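You operate a simulated robot arm through the tools that you are given. There is no shell and no other tool.

Carry out the task below with a simulated robot arm. There is one attempt and no reset: what you move stays moved.

TASK
Strap the small blue case down tight on the cargo rack's mat.
Fine: buckle in the sliding block, at slot 2. Set down upright: what you pick out.

The check looks at the end state, three seconds after you hand in, the way a careful person would. Anything else that was tipped, shoved, dropped, spilled or broken makes it a failure.

THE ROBOT
A 7-joint arm with a two-finger parallel gripper, fixed in place. Base frame: the origin is at the foot of the arm, x ahead of it, y to its left, z up. Lengths are in mm, angles in rad, forces in N, time in s.
Its first joint turns from -2.897 to 2.897 rad. Payload 4.4 kg.
Tool frame: the origin (TCP) lies between the finger pads and is the grasp point; the fingertips stand 23 mm ahead of it; z points along the fingers, y is the line along which they close. Largest opening 94 mm; finger width 38, thickness 10; the body of the gripper, 54 by 96 mm, starts 39 mm behind the TCP.
Orientation is told as [roll, pitch, yaw] about the base's x, y, z axes, in that order, counted from this pose: with the fingers straight down and closing along the base's y, the tool's x points along the base's -x, its y along +y and its z along -z.

THE INTERFACE
- The arm moves only by the tool servo_tool. Its argument "commands" is a list that holds one entry, the list of rows, each a list of 7 numbers: the shift along the base's x, y, z in units of 25 mm (1.0 is 25 mm), then the turn, a rotation vector about the base's x, y, z in units of 4 degrees (1.0 is 4 degrees), then the finger opening in mm, from 0 to 94. In form: [[[tx, ty, tz, wx, wy, wz, jaw], ...]]. A call has 1 to 20 rows; each row shifts and turns the commanded pose from where the row before left it. A call with a number of a shift or a turn outside -1 to 1 is refused whole. Each row takes 0.2 s and may step no farther than 50 mm and 0.15 rad from the row before; otherwise, or with a gripper value out of range, the whole call is refused. A pose out of reach is approached as far as the arm can. The call stops where the force on the tool passes 80 N (or 10 N more than at its start, if that is more) or the arm is blocked; 0.2 s more then pass. Each finger travels about 72 mm/s and halts on what it meets, pressing with about 21 N; the grip force reading is that of the motor and also rises with nothing between the fingers. The clock runs only during rows and for 0.2 s after the last one: add rows that do not move to give the fingers time. It gives the time, the measured TCP pose, the force on the tool (base axes), the opening and the grip force at its end, in the units of the frame above (readings bear some noise), with the torque about the TCP (base axes, N m) and any sound that the robot's microphone picked up.
- Cameras (640 x 400 px; columns grow to the right, rows downward): "scene" is fixed at [58.8, -649.6, 1564.8]; the picture's right is [0.88, -0.48, 0.00], its down [-0.17, -0.30, -0.94] and it looks along [0.45, 0.82, -0.35] (base axes); focal length 355 px, centre (320, 200). "wrist" rides on the gripper at [86, 16, -74] in the tool frame; the picture's right is [-0.18, 0.98, 0.00], its down [-0.58, -0.11, -0.81] and it looks along [-0.79, -0.15, 0.59] (tool axes); focal length 243 px, centre (320, 200). There is no depth. A picture from a camera that has moved, and an enlarged one, comes with that camera's place and axes in the base frame and with its lens. The place of the scene camera against the robot may be out by one fixed shift of up to 12 mm in any direction.
- capture(camera): a new picture of that camera. It takes no simulated time.
- zoom(camera, box): a new picture of the part [left, top, right, bottom] of that camera's present view, enlarged. It takes no simulated time.
- job_done(): hands the job in; it is judged then, once.

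Nothing tells you positions but the pictures and the camera data. Unless the task says otherwise, let go and move clear before handing in.

The tools are called as name(argument=value, ...) on one line, values as JSON. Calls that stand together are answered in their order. servo_tool: Moves the arm, as the interface text tells. Its arguments: {"type":"object","properties":{"commands":{"type":"array","items":{"type":"array","items":{"type":"array","items":{"type":"number"}}}}},"required":["commands"]} The other tools are called the same way: capture (camera) takes a picture; zoom (camera, box) takes an enlarged picture of a part of a camera's view; job_done () hands the job in.

At the start:

```text
time: 0.0
eef_pos: [569.8, 448.6, 1178.9]
tcp_rot: [0.0, 0.001, 0.0]
contact_force: [0.4, -0.2, 0.1]
torque: [0.02, 0.0, -0.03]
opening: 94.1
grasp_force: 0.1
```

scene: 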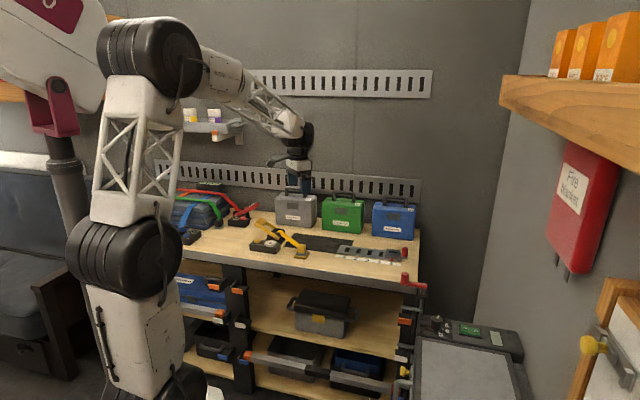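
wrist: 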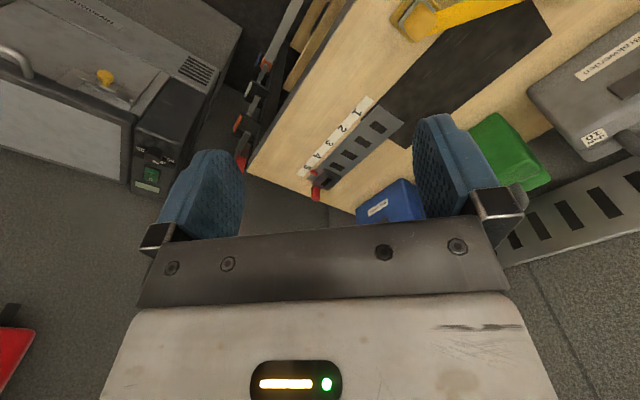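

I see a workbench with three cases (grey, green, blue) at the back, a dark mat, a slotted rail with numbers 1–5, and a yellow strap anchored to something at the left. I'll take enlarged pictures first to find everything.

zoom(camera="scene", box=[230, 180, 430, 300])

zoom(camera="scene", box=[150, 170, 310, 270])

zoom(camera="wrist", box=[240, 0, 640, 250])

zoom(camera="scene", box=[330, 220, 430, 290])

```text
3.20 times, centred on (330, 240) of scene
camera zoom: at [58.8, -649.6, 1564.8], right [0.88, -0.48, 0.0], down [-0.17, -0.3, -0.94], along [0.45, 0.82, -0.35], focal length 1137 px, centre (288, 72)
```

zoom: 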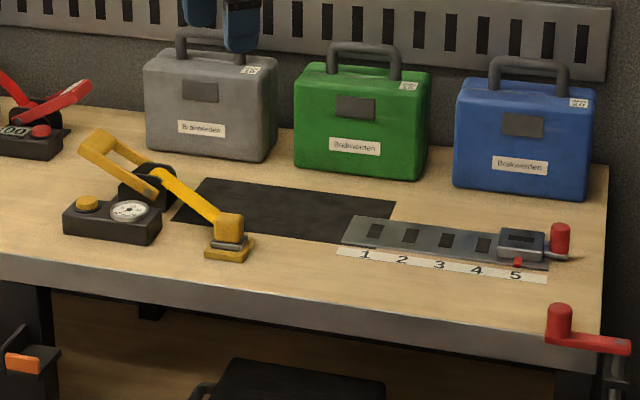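

```text
4.00 times, centred on (230, 220) of scene
camera zoom: at [58.8, -649.6, 1564.8], right [0.88, -0.48, 0.0], down [-0.17, -0.3, -0.94], along [0.45, 0.82, -0.35], focal length 1421 px, centre (680, 120)
```

zoom: 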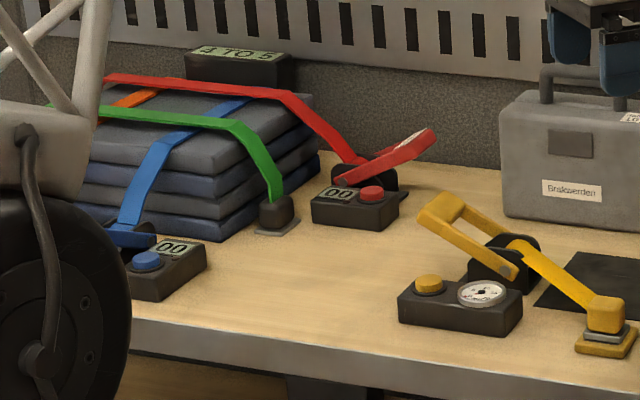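

```text
1.60 times, centred on (440, 125) of wrist
camera zoom: at [482.1, 463.7, 1254.6], right [0.18, 0.98, 0.0], down [0.58, -0.11, 0.81], along [0.79, -0.15, -0.59], focal length 388 px, centre (128, 320)
```

zoom: 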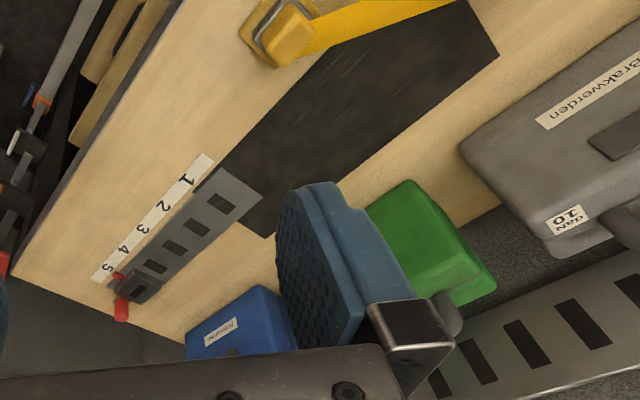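

```text
5.71 times, centred on (380, 255) of scene
camera zoom: at [58.8, -649.6, 1564.8], right [0.88, -0.48, 0.0], down [-0.17, -0.3, -0.94], along [0.45, 0.82, -0.35], focal length 2030 px, centre (-23, -114)
```

zoom: 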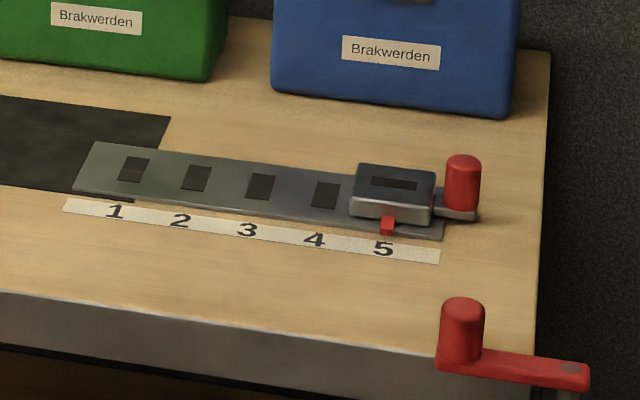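

The bench top comes out at about z = 800 and is turned about 45° to the base axes. I need to find out which "small blue case" is meant, so I'm looking closer at the shelves and labels.

zoom(camera="scene", box=[160, 250, 440, 400])

zoom(camera="scene", box=[265, 180, 425, 250])

zoom(camera="scene", box=[170, 260, 250, 310])

zoom(camera="scene", box=[240, 210, 320, 260])

zoom(camera="scene", box=[150, 90, 270, 170])

zoom(camera="scene", box=[320, 330, 420, 400])

```text
2.29 times, centred on (300, 325) of scene
camera zoom: at [58.8, -649.6, 1564.8], right [0.88, -0.48, 0.0], down [-0.17, -0.3, -0.94], along [0.45, 0.82, -0.35], focal length 812 px, centre (366, -86)
```

zoom: 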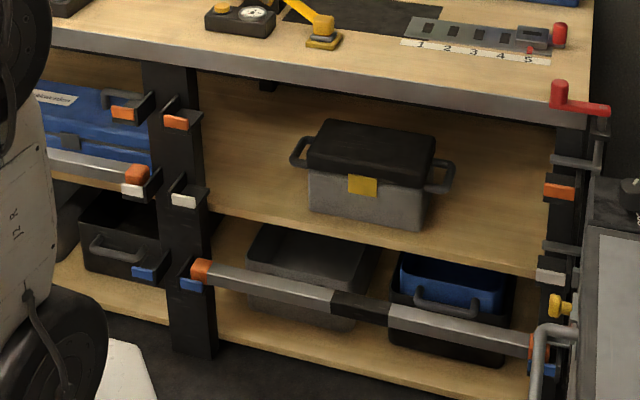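

```text
4.00 times, centred on (345, 215) of scene
camera zoom: at [58.8, -649.6, 1564.8], right [0.88, -0.48, 0.0], down [-0.17, -0.3, -0.94], along [0.45, 0.82, -0.35], focal length 1421 px, centre (220, 140)
```

zoom: 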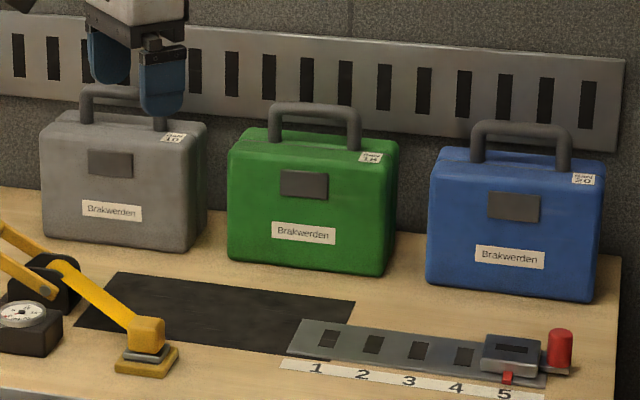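

```text
8.00 times, centred on (210, 285) of scene
camera zoom: at [58.8, -649.6, 1564.8], right [0.88, -0.48, 0.0], down [-0.17, -0.3, -0.94], along [0.45, 0.82, -0.35], focal length 2842 px, centre (1200, -480)
```

zoom: 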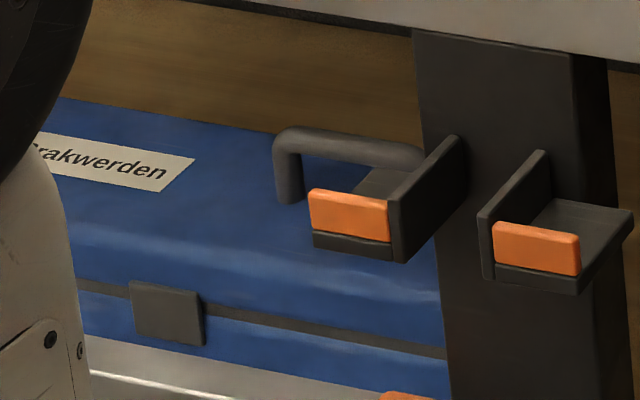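

```text
8.00 times, centred on (280, 235) of scene
camera zoom: at [58.8, -649.6, 1564.8], right [0.88, -0.48, 0.0], down [-0.17, -0.3, -0.94], along [0.45, 0.82, -0.35], focal length 2842 px, centre (640, -80)
```

zoom: 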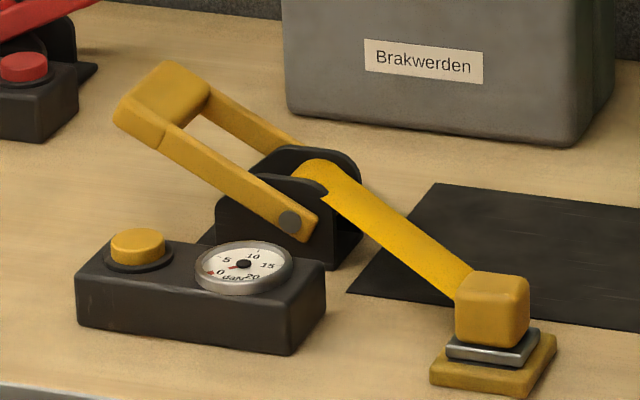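

```text
5.00 times, centred on (210, 130) of scene
camera zoom: at [58.8, -649.6, 1564.8], right [0.88, -0.48, 0.0], down [-0.17, -0.3, -0.94], along [0.45, 0.82, -0.35], focal length 1776 px, centre (870, 550)
```

zoom: 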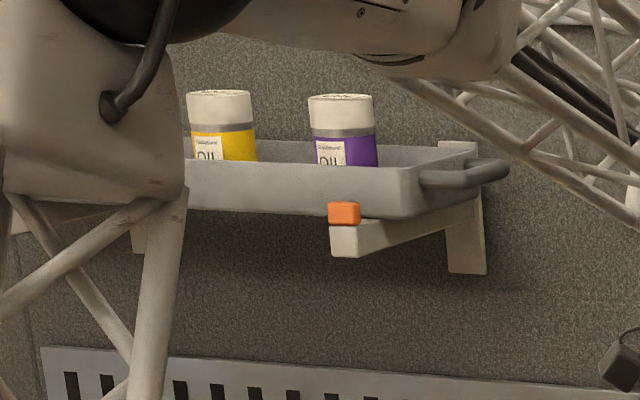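

```text
5.71 times, centred on (370, 365) of scene
camera zoom: at [58.8, -649.6, 1564.8], right [0.88, -0.48, 0.0], down [-0.17, -0.3, -0.94], along [0.45, 0.82, -0.35], focal length 2030 px, centre (34, -743)
```

zoom: 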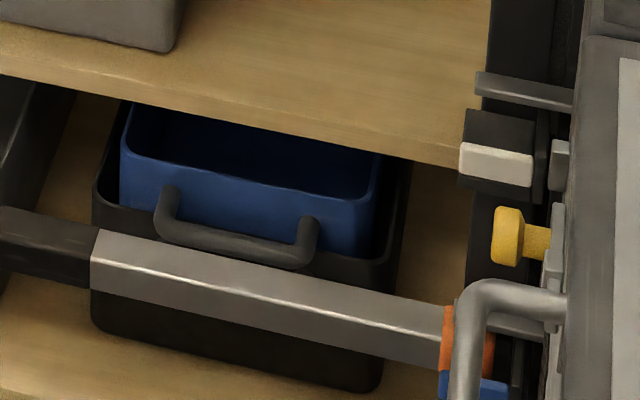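

The small blue case is the right one of the three on the bench, and the larger blue case is on the shelf below. Next I'm reading the corner tags, the gauge and the little display.

zoom(camera="scene", box=[404, 203, 420, 213])

zoom(camera="scene", box=[350, 214, 366, 224])

zoom(camera="scene", box=[298, 208, 318, 220])

zoom(camera="scene", box=[246, 230, 286, 255])

zoom(camera="scene", box=[190, 175, 230, 200])

zoom(camera="scene", box=[380, 240, 428, 270])

zoom(camera="scene", box=[284, 235, 316, 260])

```text
16.00 times, centred on (412, 208) of scene
camera zoom: at [58.8, -649.6, 1564.8], right [0.88, -0.48, 0.0], down [-0.17, -0.3, -0.94], along [0.45, 0.82, -0.35], focal length 5684 px, centre (-1152, 72)
```

zoom: 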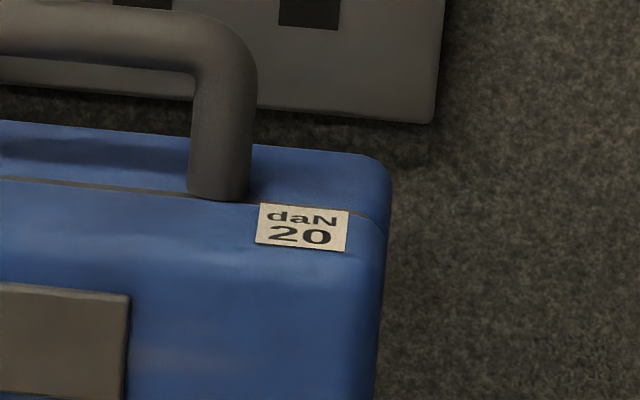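

```text
16.00 times, centred on (358, 219) of scene
camera zoom: at [58.8, -649.6, 1564.8], right [0.88, -0.48, 0.0], down [-0.17, -0.3, -0.94], along [0.45, 0.82, -0.35], focal length 5684 px, centre (-288, -104)
```

zoom: 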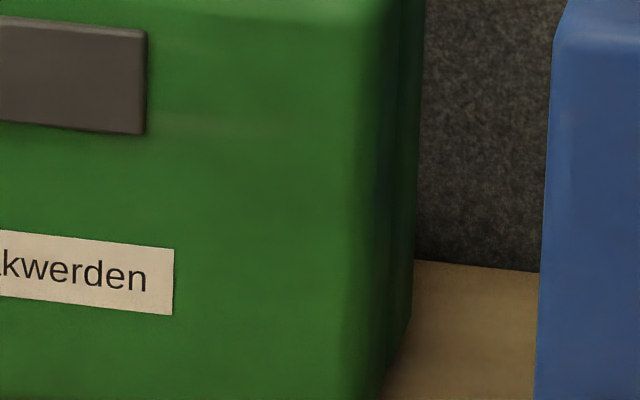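

```text
16.00 times, centred on (308, 214) of scene
camera zoom: at [58.8, -649.6, 1564.8], right [0.88, -0.48, 0.0], down [-0.17, -0.3, -0.94], along [0.45, 0.82, -0.35], focal length 5684 px, centre (512, -24)
```

zoom: 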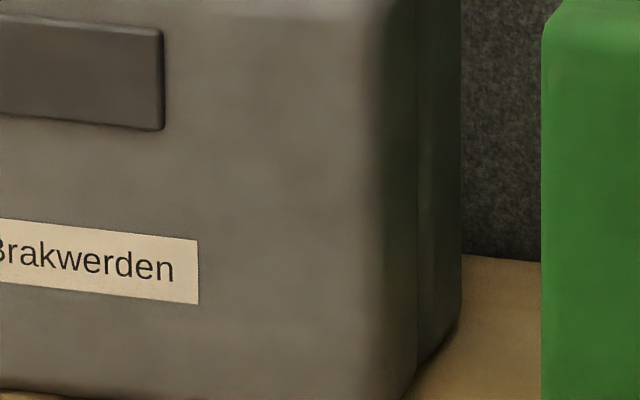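

```text
16.00 times, centred on (266, 242) of scene
camera zoom: at [58.8, -649.6, 1564.8], right [0.88, -0.48, 0.0], down [-0.17, -0.3, -0.94], along [0.45, 0.82, -0.35], focal length 5684 px, centre (1184, -480)
```

zoom: 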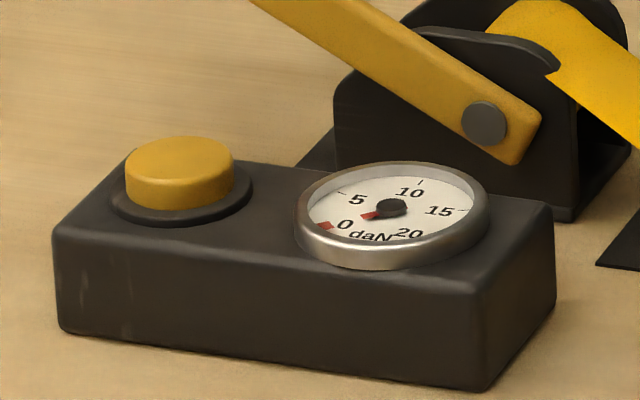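

```text
16.00 times, centred on (210, 188) of scene
camera zoom: at [58.8, -649.6, 1564.8], right [0.88, -0.48, 0.0], down [-0.17, -0.3, -0.94], along [0.45, 0.82, -0.35], focal length 5684 px, centre (2080, 400)
```

zoom: 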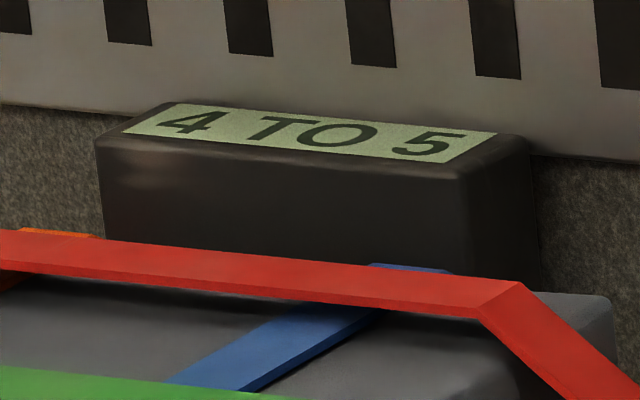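

```text
13.33 times, centred on (404, 255) of scene
camera zoom: at [58.8, -649.6, 1564.8], right [0.88, -0.48, 0.0], down [-0.17, -0.3, -0.94], along [0.45, 0.82, -0.35], focal length 4737 px, centre (-800, -533)
```

zoom: 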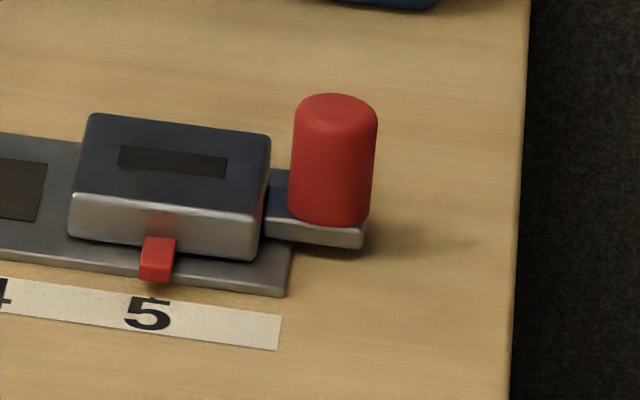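

```text
16.00 times, centred on (300, 248) of scene
camera zoom: at [58.8, -649.6, 1564.8], right [0.88, -0.48, 0.0], down [-0.17, -0.3, -0.94], along [0.45, 0.82, -0.35], focal length 5684 px, centre (640, -560)
```

zoom: 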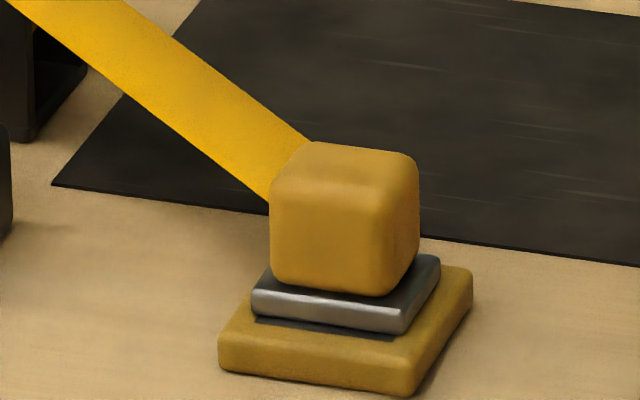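

The blue case's tag reads "daN 20" and the yellow ratchet has a 0–20 daN dial. I'll turn the tool 45° to line up with the bench and take closer wrist views.

servo_tool(commands=[[[-0.3, 0, 0, 0, 0, 0.9375, 94], [-0.3, 0, 0, 0, 0, 0.9375, 94], [-0.3, 0, 0, 0, 0, 0.9375, 94], [-0.3, 0, 0, 0, 0, 0.9375, 94], [-0.3, 0, 0, 0, 0, 0.9375, 94], [-0.3, 0, 0, 0, 0, 0.9375, 94], [-0.3, 0, 0, 0, 0, 0.9375, 94], [-0.3, 0, 0, 0, 0, 0.9375, 94], [-0.3, 0, 0, 0, 0, 0.9375, 94], [-0.3, 0, 0, 0, 0, 0.9375, 94], [-0.3, 0, 0, 0, 0, 0.9375, 94], [-0.3, 0, 0, 0, 0, 0.9375, 94]]])

capture(camera="wrist")

capture(camera="scene")

```text
time: 2.6
eef_pos: [480.4, 448.9, 1178.0]
tcp_rot: [0.001, 0.0, 0.785]
contact_force: [0.3, -0.2, 0.6]
torque: [-0.05, 0.0, 0.03]
opening: 93.9
grasp_force: 0.2
```

```text
taken
camera wrist: at [406.3, 397.6, 1254.2], right [-0.57, 0.82, 0.0], down [0.49, 0.33, 0.81], along [0.67, 0.46, -0.59], focal length 243 px, centre (320, 200)
```

wrist: 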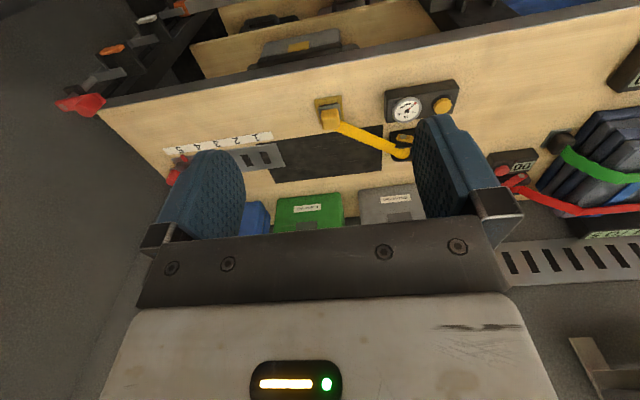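

```text
taken
```

scene: 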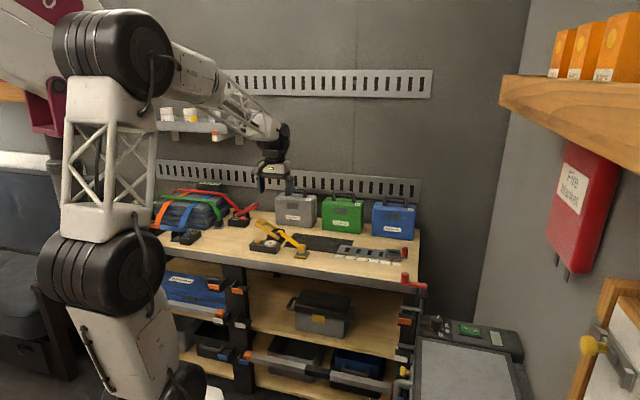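

The layout is confirmed: bench edge about 780 mm out from the base, rail about 965 mm, blue case about 1200 mm. I'll move out over the bench at a safe height to see how far the arm can reach and to get better views.

servo_tool(commands=[[[0.978, 0.671, -0.2, 0, 0, 0, 94], [0.978, 0.671, -0.2, 0, 0, 0, 94], [0.978, 0.671, -0.2, 0, 0, 0, 94], [0.978, 0.671, -0.2, 0, 0, 0, 94], [0.978, 0.671, -0.2, 0, 0, 0, 94], [0.978, 0.671, -0.2, 0, 0, 0, 94], [0.978, 0.671, -0.2, 0, 0, 0, 94], [0.978, 0.671, -0.2, 0, 0, 0, 94], [0, 0, 0, 0, 0, 0, 94]]])

capture(camera="wrist")

capture(camera="scene")

```text
time: 4.6
eef_pos: [675.3, 583.5, 1138.4]
tcp_rot: [-0.001, 0.0, 0.785]
contact_force: [1.2, -0.3, 0.9]
torque: [-0.02, -0.03, 0.02]
opening: 94.3
grasp_force: 0.0
```

```text
taken
camera wrist: at [601.6, 531.8, 1214.6], right [-0.56, 0.83, 0.0], down [0.49, 0.33, 0.81], along [0.67, 0.46, -0.59], focal length 243 px, centre (320, 200)
```

wrist: 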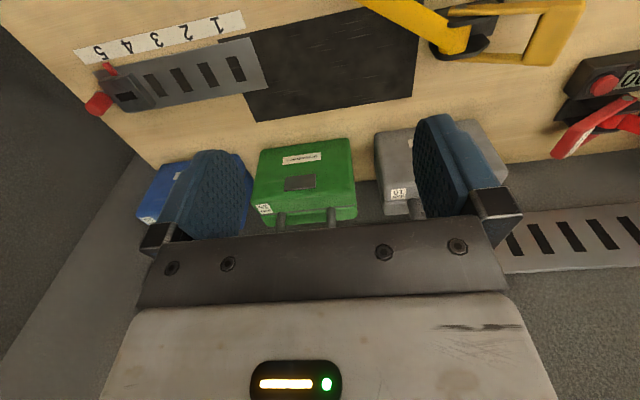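

```text
taken
```

scene: 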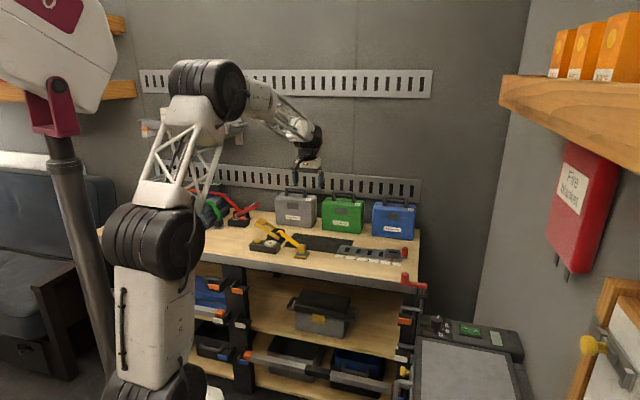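

The arm reaches this point easily. I'll enlarge this view to measure the rail, block, strap and mat.

zoom(camera="wrist", box=[60, 0, 300, 150])

zoom(camera="wrist", box=[340, 0, 640, 190])

zoom(camera="wrist", box=[110, 120, 370, 250])

zoom(camera="scene", box=[260, 180, 420, 280])

```text
2.67 times, centred on (180, 75) of wrist
camera zoom: at [601.6, 531.8, 1214.6], right [-0.56, 0.83, 0.0], down [0.49, 0.33, 0.81], along [0.67, 0.46, -0.59], focal length 647 px, centre (693, 533)
```

zoom: 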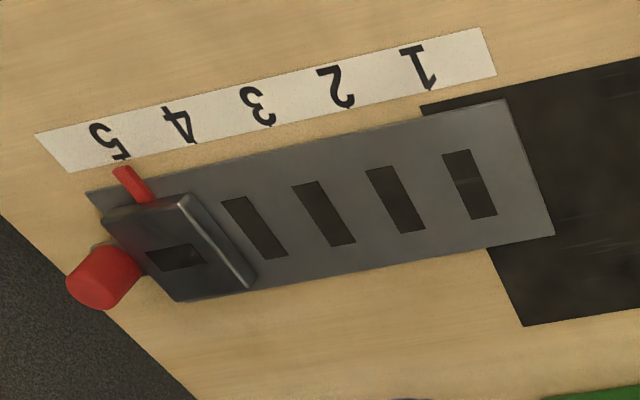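

```text
2.11 times, centred on (490, 95) of wrist
camera zoom: at [601.6, 531.8, 1214.6], right [-0.56, 0.83, 0.0], down [0.49, 0.33, 0.81], along [0.67, 0.46, -0.59], focal length 511 px, centre (-38, 421)
```

zoom: 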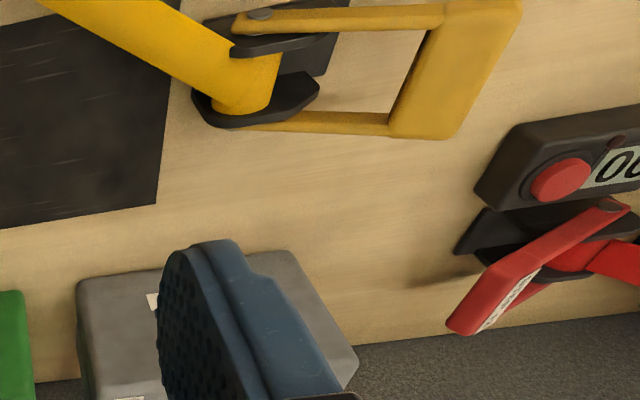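

```text
2.46 times, centred on (240, 185) of wrist
camera zoom: at [601.6, 531.8, 1214.6], right [-0.56, 0.83, 0.0], down [0.49, 0.33, 0.81], along [0.67, 0.46, -0.59], focal length 597 px, centre (517, 237)
```

zoom: 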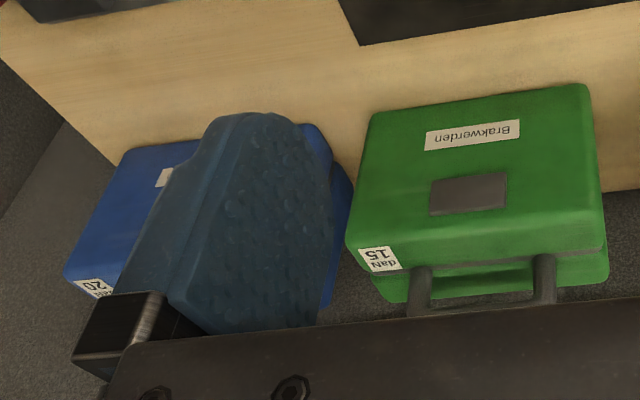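

```text
4.00 times, centred on (340, 230) of scene
camera zoom: at [58.8, -649.6, 1564.8], right [0.88, -0.48, 0.0], down [-0.17, -0.3, -0.94], along [0.45, 0.82, -0.35], focal length 1421 px, centre (240, 80)
```

zoom: 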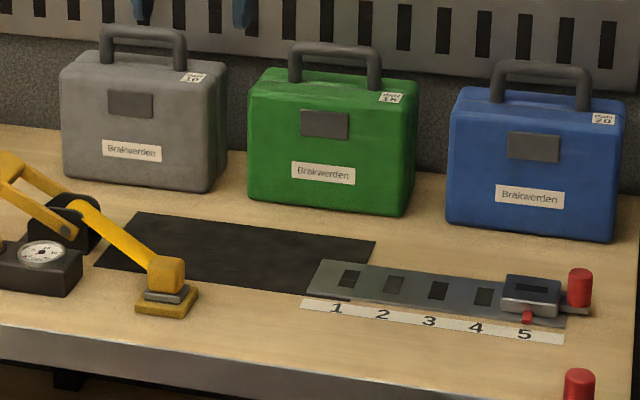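

The bench frame is now clear. The rail runs exactly along (0.707, −0.707), slots are 50 mm apart, slot 2 is at about (876, 494), and the red knob of the block is at about (1017, 354). I'll tilt the tool outward 45° and move toward the block, well above it, to test reach.

servo_tool(commands=[[[0.834, -0.794, -0.286, 0.568, -0.568, 0, 94], [0.834, -0.794, -0.286, 0.568, -0.568, 0, 94], [0.834, -0.794, -0.286, 0.568, -0.568, 0, 94], [0.834, -0.794, -0.286, 0.568, -0.568, 0, 94], [0.834, -0.794, -0.286, 0.568, -0.568, 0, 94], [0.834, -0.794, -0.286, 0.568, -0.568, 0, 94], [0.834, -0.794, -0.286, 0.568, -0.568, 0, 94], [0.834, -0.794, -0.286, 0.568, -0.568, 0, 94], [0.834, -0.794, -0.286, 0.568, -0.568, 0, 94], [0.834, -0.794, -0.286, 0.568, -0.568, 0, 94], [0.834, -0.794, -0.286, 0.568, -0.568, 0, 94], [0.834, -0.794, -0.286, 0.568, -0.568, 0, 94], [0.834, -0.794, -0.286, 0.568, -0.568, 0, 94], [0.834, -0.794, -0.286, 0.568, -0.568, 0, 94], [0, 0, 0, 0, 0, 0, 94]]])

capture(camera="wrist")

capture(camera="scene")

```text
time: 7.8
eef_pos: [965.3, 304.4, 1039.3]
tcp_rot: [0.0, -0.786, 0.785]
contact_force: [0.1, -0.3, -0.4]
torque: [0.01, 0.04, -0.02]
opening: 94.0
grasp_force: 0.1
```

```text
taken
camera wrist: at [873.0, 232.6, 1031.9], right [-0.6, 0.79, 0.13], down [-0.04, -0.19, 0.98], along [0.8, 0.59, 0.14], focal length 243 px, centre (320, 200)
```

wrist: 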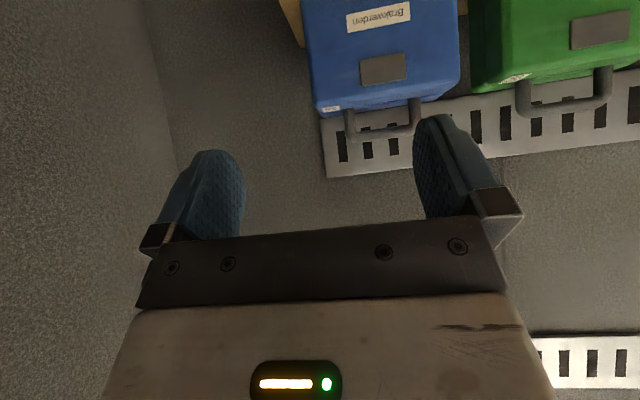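

```text
taken
```

scene: 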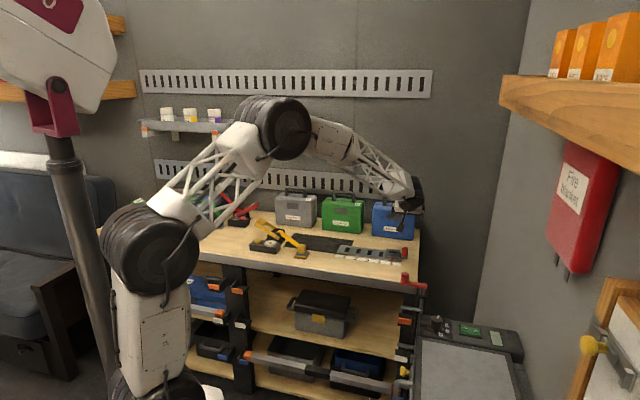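

Reach is fine with a tilted tool. I'm enlarging this view to measure the blue case and its handle.

zoom(camera="wrist", box=[290, 0, 490, 125])

zoom(camera="wrist", box=[320, 70, 448, 150])

zoom(camera="scene", box=[365, 195, 429, 245])

```text
3.20 times, centred on (390, 62) of wrist
camera zoom: at [873.0, 232.6, 1031.9], right [-0.6, 0.79, 0.13], down [-0.04, -0.19, 0.98], along [0.8, 0.59, 0.14], focal length 776 px, centre (96, 640)
```

zoom: 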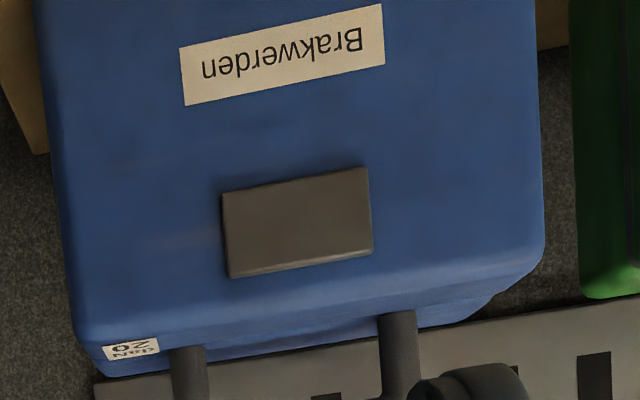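

```text
5.00 times, centred on (384, 110) of wrist
camera zoom: at [873.0, 232.6, 1031.9], right [-0.6, 0.79, 0.13], down [-0.04, -0.19, 0.98], along [0.8, 0.59, 0.14], focal length 1213 px, centre (0, 650)
```

zoom: 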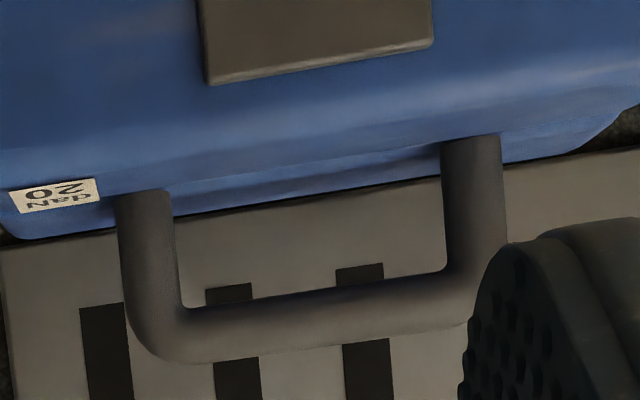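

```text
8.00 times, centred on (397, 220) of scene
camera zoom: at [58.8, -649.6, 1564.8], right [0.88, -0.48, 0.0], down [-0.17, -0.3, -0.94], along [0.45, 0.82, -0.35], focal length 2842 px, centre (-296, 40)
```

zoom: 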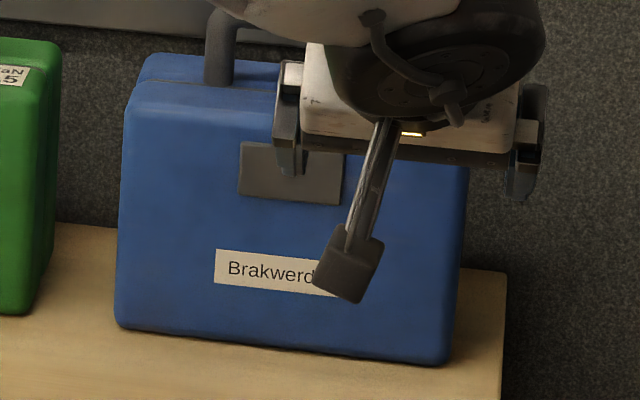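

The knob is at about s=469, d=969 in the bench frame with its top near z≈848, and the block top is near 823. I'll descend above the knob with the fingers open, then check alignment before closing.

servo_tool(commands=[[[0.329, 0.313, -0.927, 0, 0, 0, 94], [0.329, 0.313, -0.927, 0, 0, 0, 94], [0.329, 0.313, -0.927, 0, 0, 0, 94], [0.329, 0.313, -0.927, 0, 0, 0, 94], [0.329, 0.313, -0.927, 0, 0, 0, 94], [0.329, 0.313, -0.927, 0, 0, 0, 94], [0, 0, 0, 0, 0, 0, 94]]])

capture(camera="wrist")

zoom(camera="scene", box=[360, 210, 440, 270])

```text
time: 9.4
eef_pos: [1014.7, 350.9, 898.6]
tcp_rot: [0.0, -0.783, 0.786]
contact_force: [-0.3, 0.9, 0.8]
torque: [0.02, 0.03, 0.02]
opening: 94.0
grasp_force: 0.0
```

```text
taken
camera wrist: at [921.9, 280.8, 892.1], right [-0.6, 0.79, 0.13], down [-0.03, -0.19, 0.98], along [0.8, 0.59, 0.14], focal length 243 px, centre (320, 200)
```

wrist: 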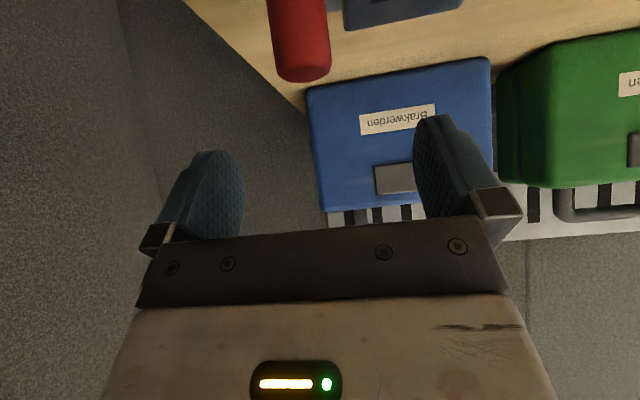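

```text
6.67 times, centred on (400, 240) of scene
camera zoom: at [58.8, -649.6, 1564.8], right [0.88, -0.48, 0.0], down [-0.17, -0.3, -0.94], along [0.45, 0.82, -0.35], focal length 2368 px, centre (-213, -67)
```

zoom: 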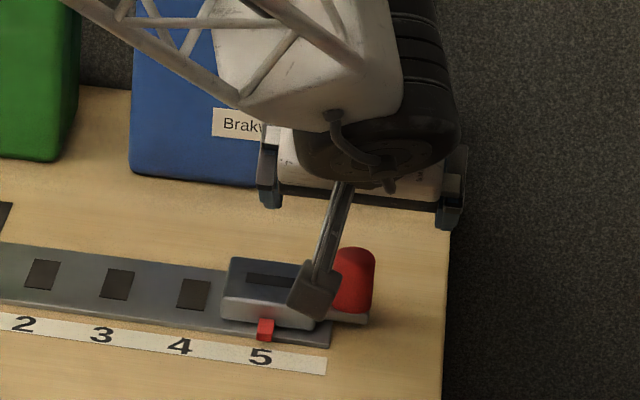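

The knob is well centred between the fingers. I'll lower to just above the block's top and close on the knob.

servo_tool(commands=[[[0.03, -0.03, -0.83, 0, 0, 0, 94], [0.03, -0.03, -0.83, 0, 0, 0, 94], [0, 0, 0, 0, 0, 0, 94]]])

capture(camera="wrist")

zoom(camera="scene", box=[360, 210, 440, 270])

```text
time: 10.2
eef_pos: [1017.1, 350.3, 857.3]
tcp_rot: [-0.001, -0.784, 0.785]
contact_force: [-0.4, 0.4, 0.8]
torque: [0.02, 0.01, 0.01]
opening: 93.8
grasp_force: 0.2
```

```text
taken
camera wrist: at [923.7, 279.1, 851.0], right [-0.6, 0.79, 0.13], down [-0.03, -0.19, 0.98], along [0.8, 0.59, 0.14], focal length 243 px, centre (320, 200)
```

wrist: 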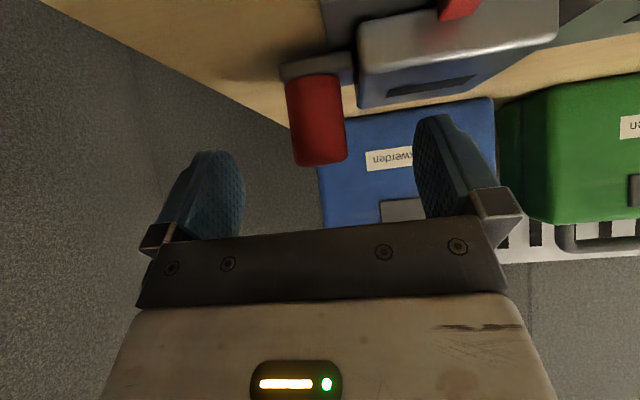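

```text
6.67 times, centred on (400, 240) of scene
camera zoom: at [58.8, -649.6, 1564.8], right [0.88, -0.48, 0.0], down [-0.17, -0.3, -0.94], along [0.45, 0.82, -0.35], focal length 2368 px, centre (-213, -67)
```

zoom: 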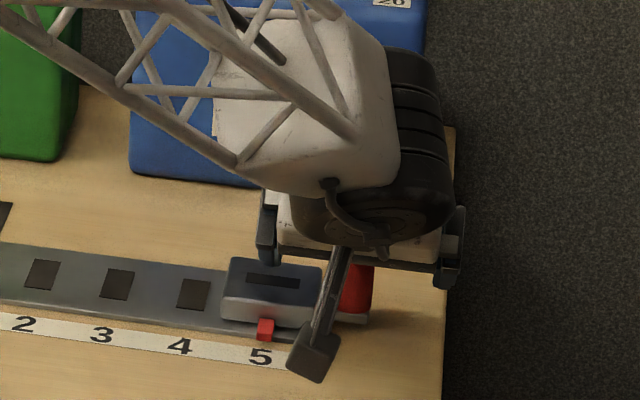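

servo_tool(commands=[[[0.0, 0.0, 0, 0, 0, 0, 60], [0, 0, 0, 0, 0, 0, 30], [0, 0, 0, 0, 0, 0, 20], [0, 0, 0, 0, 0, 0, 20], [0, 0, 0, 0, 0, 0, 20]]])

capture(camera="wrist")

```text
time: 11.4
eef_pos: [1016.5, 350.9, 858.1]
tcp_rot: [0.001, -0.784, 0.786]
contact_force: [-21.9, 14.3, 3.3]
torque: [0.48, 0.63, 0.1]
opening: 24.9
grasp_force: 44.8
```

```text
taken
camera wrist: at [923.1, 280.0, 851.0], right [-0.6, 0.79, 0.13], down [-0.03, -0.19, 0.98], along [0.8, 0.59, 0.14], focal length 243 px, centre (320, 200)
```

wrist: 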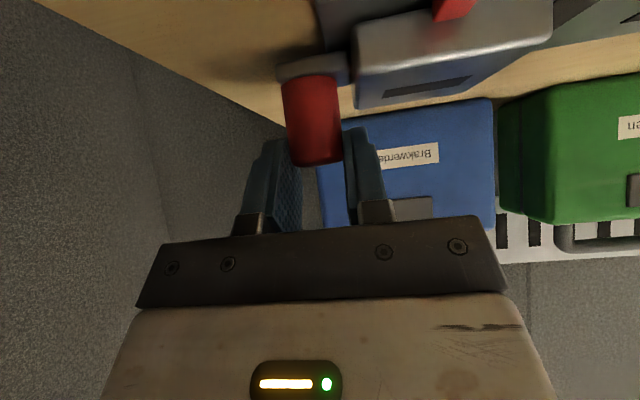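

The knob is held. I'll try a small pull along the rail toward slot 4.

servo_tool(commands=[[[-0.15, 0.15, 0, 0, 0, 0, 15], [-0.15, 0.15, 0, 0, 0, 0, 15], [-0.15, 0.15, 0, 0, 0, 0, 15], [-0.15, 0.15, 0, 0, 0, 0, 15], [0, 0, 0, 0, 0, 0, 15]]])

capture(camera="wrist")

zoom(camera="scene", box=[360, 210, 440, 270])

```text
time: 12.6
eef_pos: [1002.1, 365.6, 858.2]
tcp_rot: [-0.002, -0.783, 0.784]
contact_force: [9.9, 8.5, -9.3]
torque: [0.38, -0.4, -0.12]
opening: 24.9
grasp_force: 44.7
```

```text
taken
camera wrist: at [908.3, 294.7, 851.1], right [-0.6, 0.79, 0.13], down [-0.03, -0.19, 0.98], along [0.8, 0.59, 0.14], focal length 243 px, centre (320, 200)
```

wrist: 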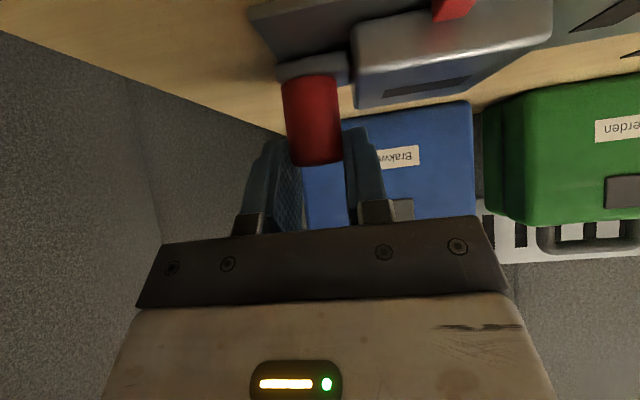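

```text
6.67 times, centred on (400, 240) of scene
camera zoom: at [58.8, -649.6, 1564.8], right [0.88, -0.48, 0.0], down [-0.17, -0.3, -0.94], along [0.45, 0.82, -0.35], focal length 2368 px, centre (-213, -67)
```

zoom: 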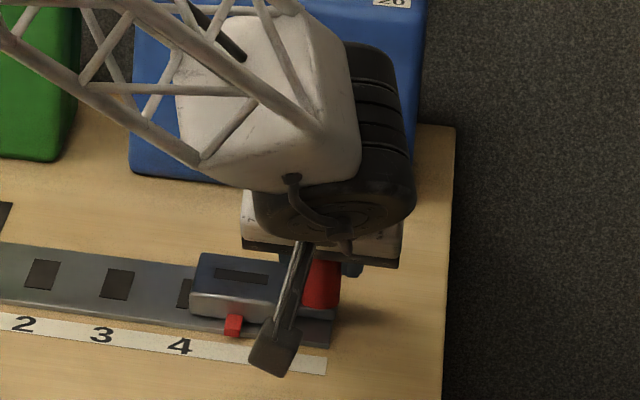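

The block slides freely. I'll continue to near slot 2.

servo_tool(commands=[[[-0.5, 0.5, 0, 0, 0, 0, 15], [-0.5, 0.5, 0, 0, 0, 0, 15], [-0.5, 0.5, 0, 0, 0, 0, 15], [-0.5, 0.5, 0, 0, 0, 0, 15], [-0.5, 0.5, 0, 0, 0, 0, 15], [-0.5, 0.5, 0, 0, 0, 0, 15], [-0.4, 0.4, 0, 0, 0, 0, 15], [0, 0, 0, 0, 0, 0, 15]]])

capture(camera="wrist")

zoom(camera="scene", box=[330, 225, 410, 275])

```text
time: 14.4
eef_pos: [917.7, 448.8, 857.8]
tcp_rot: [-0.001, -0.784, 0.785]
contact_force: [-6.0, -2.4, -12.7]
torque: [-0.12, 0.17, 0.05]
opening: 25.0
grasp_force: 44.7
```

```text
taken
camera wrist: at [823.7, 379.2, 851.2], right [-0.6, 0.79, 0.13], down [-0.03, -0.19, 0.98], along [0.8, 0.59, 0.14], focal length 243 px, centre (320, 200)
```

wrist: 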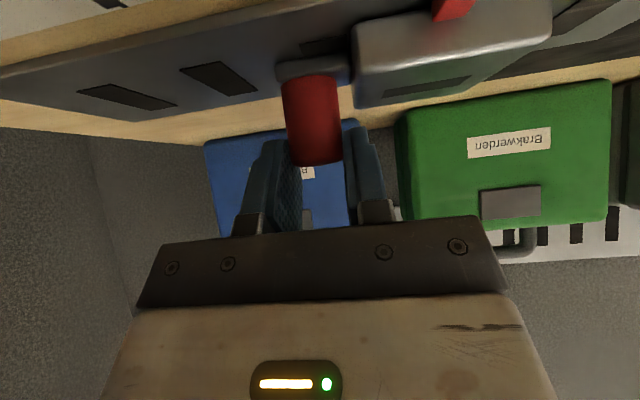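

```text
8.00 times, centred on (370, 250) of scene
camera zoom: at [58.8, -649.6, 1564.8], right [0.88, -0.48, 0.0], down [-0.17, -0.3, -0.94], along [0.45, 0.82, -0.35], focal length 2842 px, centre (-80, -200)
```

zoom: 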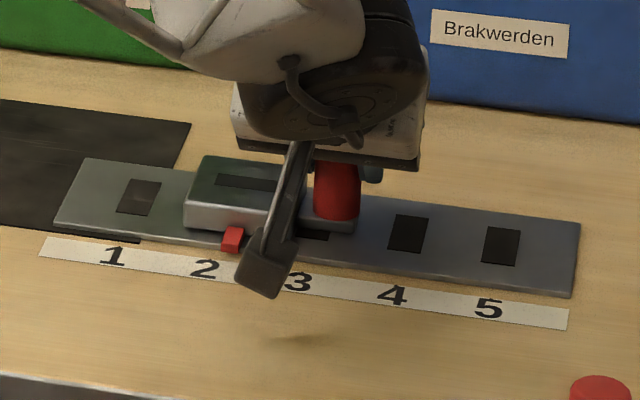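

About 11 mm remains to slot 2.

servo_tool(commands=[[[-0.155, 0.155, 0, 0, 0, 0, 15], [-0.155, 0.155, 0, 0, 0, 0, 15], [0, 0, 0, 0, 0, 0, 15]]])

zoom(camera="scene", box=[330, 225, 410, 275])

```text
time: 15.2
eef_pos: [910.4, 457.3, 858.0]
tcp_rot: [-0.001, -0.784, 0.783]
contact_force: [8.0, 6.2, -14.1]
torque: [0.22, -0.27, -0.04]
opening: 24.9
grasp_force: 45.6
```

```text
8.00 times, centred on (370, 250) of scene
camera zoom: at [58.8, -649.6, 1564.8], right [0.88, -0.48, 0.0], down [-0.17, -0.3, -0.94], along [0.45, 0.82, -0.35], focal length 2842 px, centre (-80, -200)
```

zoom: 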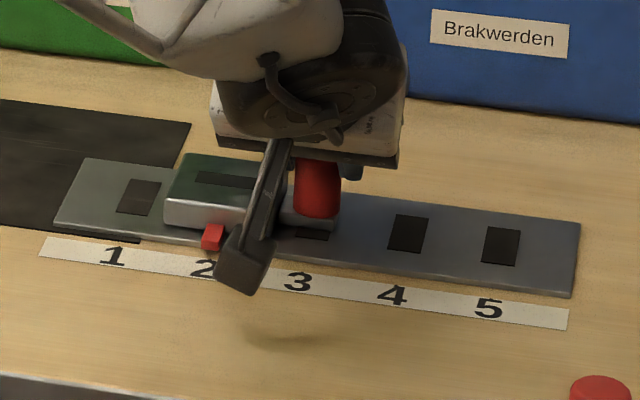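

The pointer looks at slot 2. I'll open, rise clear, and check the block's position.

servo_tool(commands=[[[0, 0, 0, 0, 0, 0, 40], [0, 0, 0, 0, 0, 0, 60], [0, 0, 0, 0, 0, 0, 60], [-0.2, -0.2, 0.8, 0, 0, 0, 60], [-0.4, -0.4, 1, 0, 0, 0, 60], [-0.5, -0.5, 1, 0, 0, 0, 60], [-0.5, -0.5, 1, 0, 0, 0, 60], [-0.5, -0.5, 1, 0, 0, 0, 60], [-0.5, -0.5, 1, 0, 0, 0, 60], [0, 0, 0, 0, 0, 0, 60]]])

zoom(camera="scene", box=[330, 225, 410, 275])

capture(camera="wrist")

```text
time: 17.4
eef_pos: [844.8, 392.3, 1002.0]
tcp_rot: [0.0, -0.784, 0.784]
contact_force: [0.3, 0.4, -0.9]
torque: [0.0, 0.0, 0.0]
opening: 60.0
grasp_force: 0.0
```

```text
8.00 times, centred on (370, 250) of scene
camera zoom: at [58.8, -649.6, 1564.8], right [0.88, -0.48, 0.0], down [-0.17, -0.3, -0.94], along [0.45, 0.82, -0.35], focal length 2842 px, centre (-80, -200)
```

zoom: 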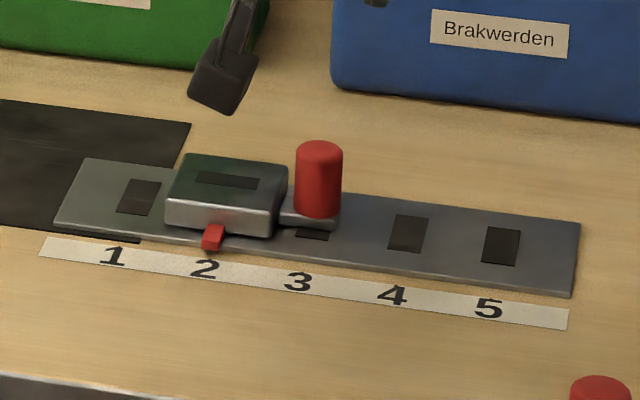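

```text
taken
camera wrist: at [751.2, 322.1, 996.3], right [-0.6, 0.79, 0.13], down [-0.03, -0.19, 0.98], along [0.8, 0.59, 0.14], focal length 243 px, centre (320, 200)
```

wrist: 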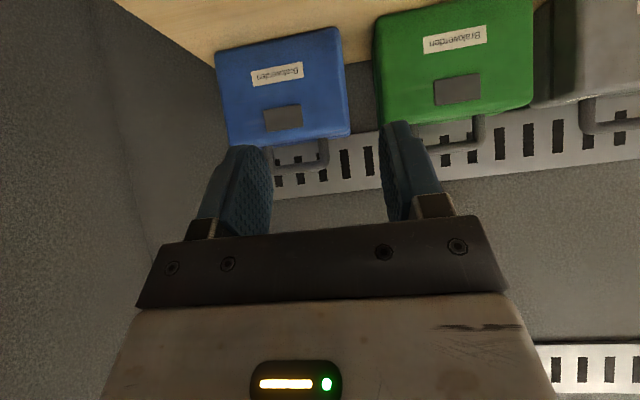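

The block sits at slot 2 (measured s≈270, which matches the slot). Before taking the case, I'll get a proper view of the ratchet, mat and strap.

servo_tool(commands=[[[-0.92, 0.454, 0.28, -0.568, 0.568, 0, 60], [-0.92, 0.454, 0.28, -0.568, 0.568, 0, 60], [-0.92, 0.454, 0.28, -0.568, 0.568, 0, 60], [-0.92, 0.454, 0.28, -0.568, 0.568, 0, 60], [-0.92, 0.454, 0.28, -0.568, 0.568, 0, 60], [-0.92, 0.454, 0.28, -0.568, 0.568, 0, 60], [-0.92, 0.454, 0.28, -0.568, 0.568, 0, 60], [-0.92, 0.454, 0.28, -0.568, 0.568, 0, 60], [-0.92, 0.454, 0.28, -0.568, 0.568, 0, 60], [-0.92, 0.454, 0.28, -0.568, 0.568, 0, 60], [-0.92, 0.454, 0.28, -0.568, 0.568, 0, 60], [-0.92, 0.454, 0.28, -0.568, 0.568, 0, 60], [-0.92, 0.454, 0.28, -0.568, 0.568, 0, 60], [-0.92, 0.454, 0.28, -0.568, 0.568, 0, 60], [0, 0, 0, 0, 0, 0, 60]]])

capture(camera="wrist")

zoom(camera="wrist", box=[220, 0, 480, 160])

zoom(camera="scene", box=[240, 205, 400, 270])

```text
time: 20.6
eef_pos: [522.7, 552.0, 1100.2]
tcp_rot: [-0.001, 0.0, 0.786]
contact_force: [-0.1, 0.1, 0.3]
torque: [-0.01, -0.01, -0.01]
opening: 60.0
grasp_force: 0.1
```

```text
taken
camera wrist: at [448.1, 500.8, 1176.7], right [-0.56, 0.83, 0.0], down [0.49, 0.33, 0.81], along [0.67, 0.46, -0.59], focal length 243 px, centre (320, 200)
```

wrist: 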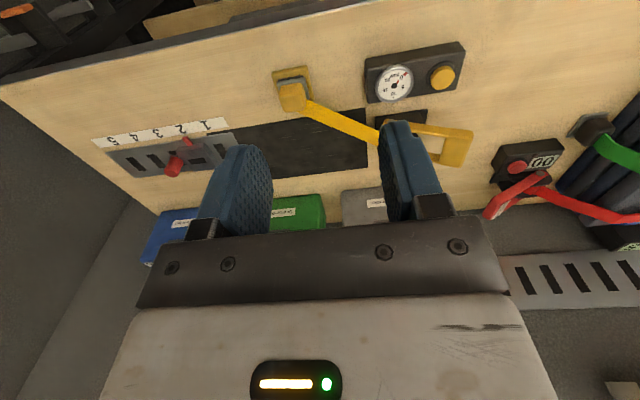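

```text
2.46 times, centred on (350, 80) of wrist
camera zoom: at [448.1, 500.8, 1176.7], right [-0.56, 0.83, 0.0], down [0.49, 0.33, 0.81], along [0.67, 0.46, -0.59], focal length 597 px, centre (246, 495)
```

zoom: 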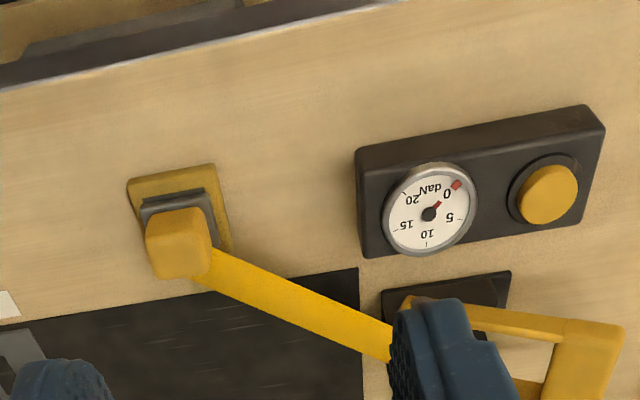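

```text
4.00 times, centred on (320, 238) of scene
camera zoom: at [58.8, -649.6, 1564.8], right [0.88, -0.48, 0.0], down [-0.17, -0.3, -0.94], along [0.45, 0.82, -0.35], focal length 1421 px, centre (320, 50)
```

zoom: 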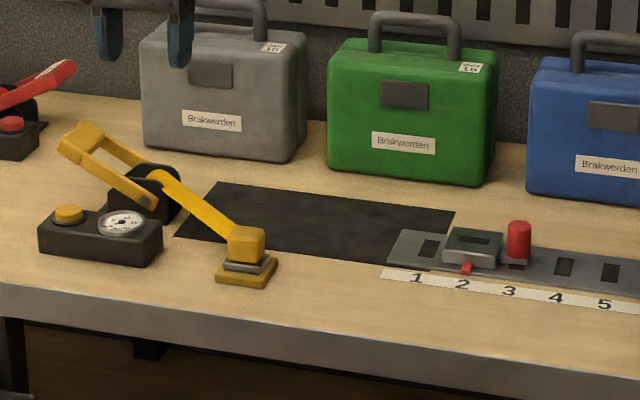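

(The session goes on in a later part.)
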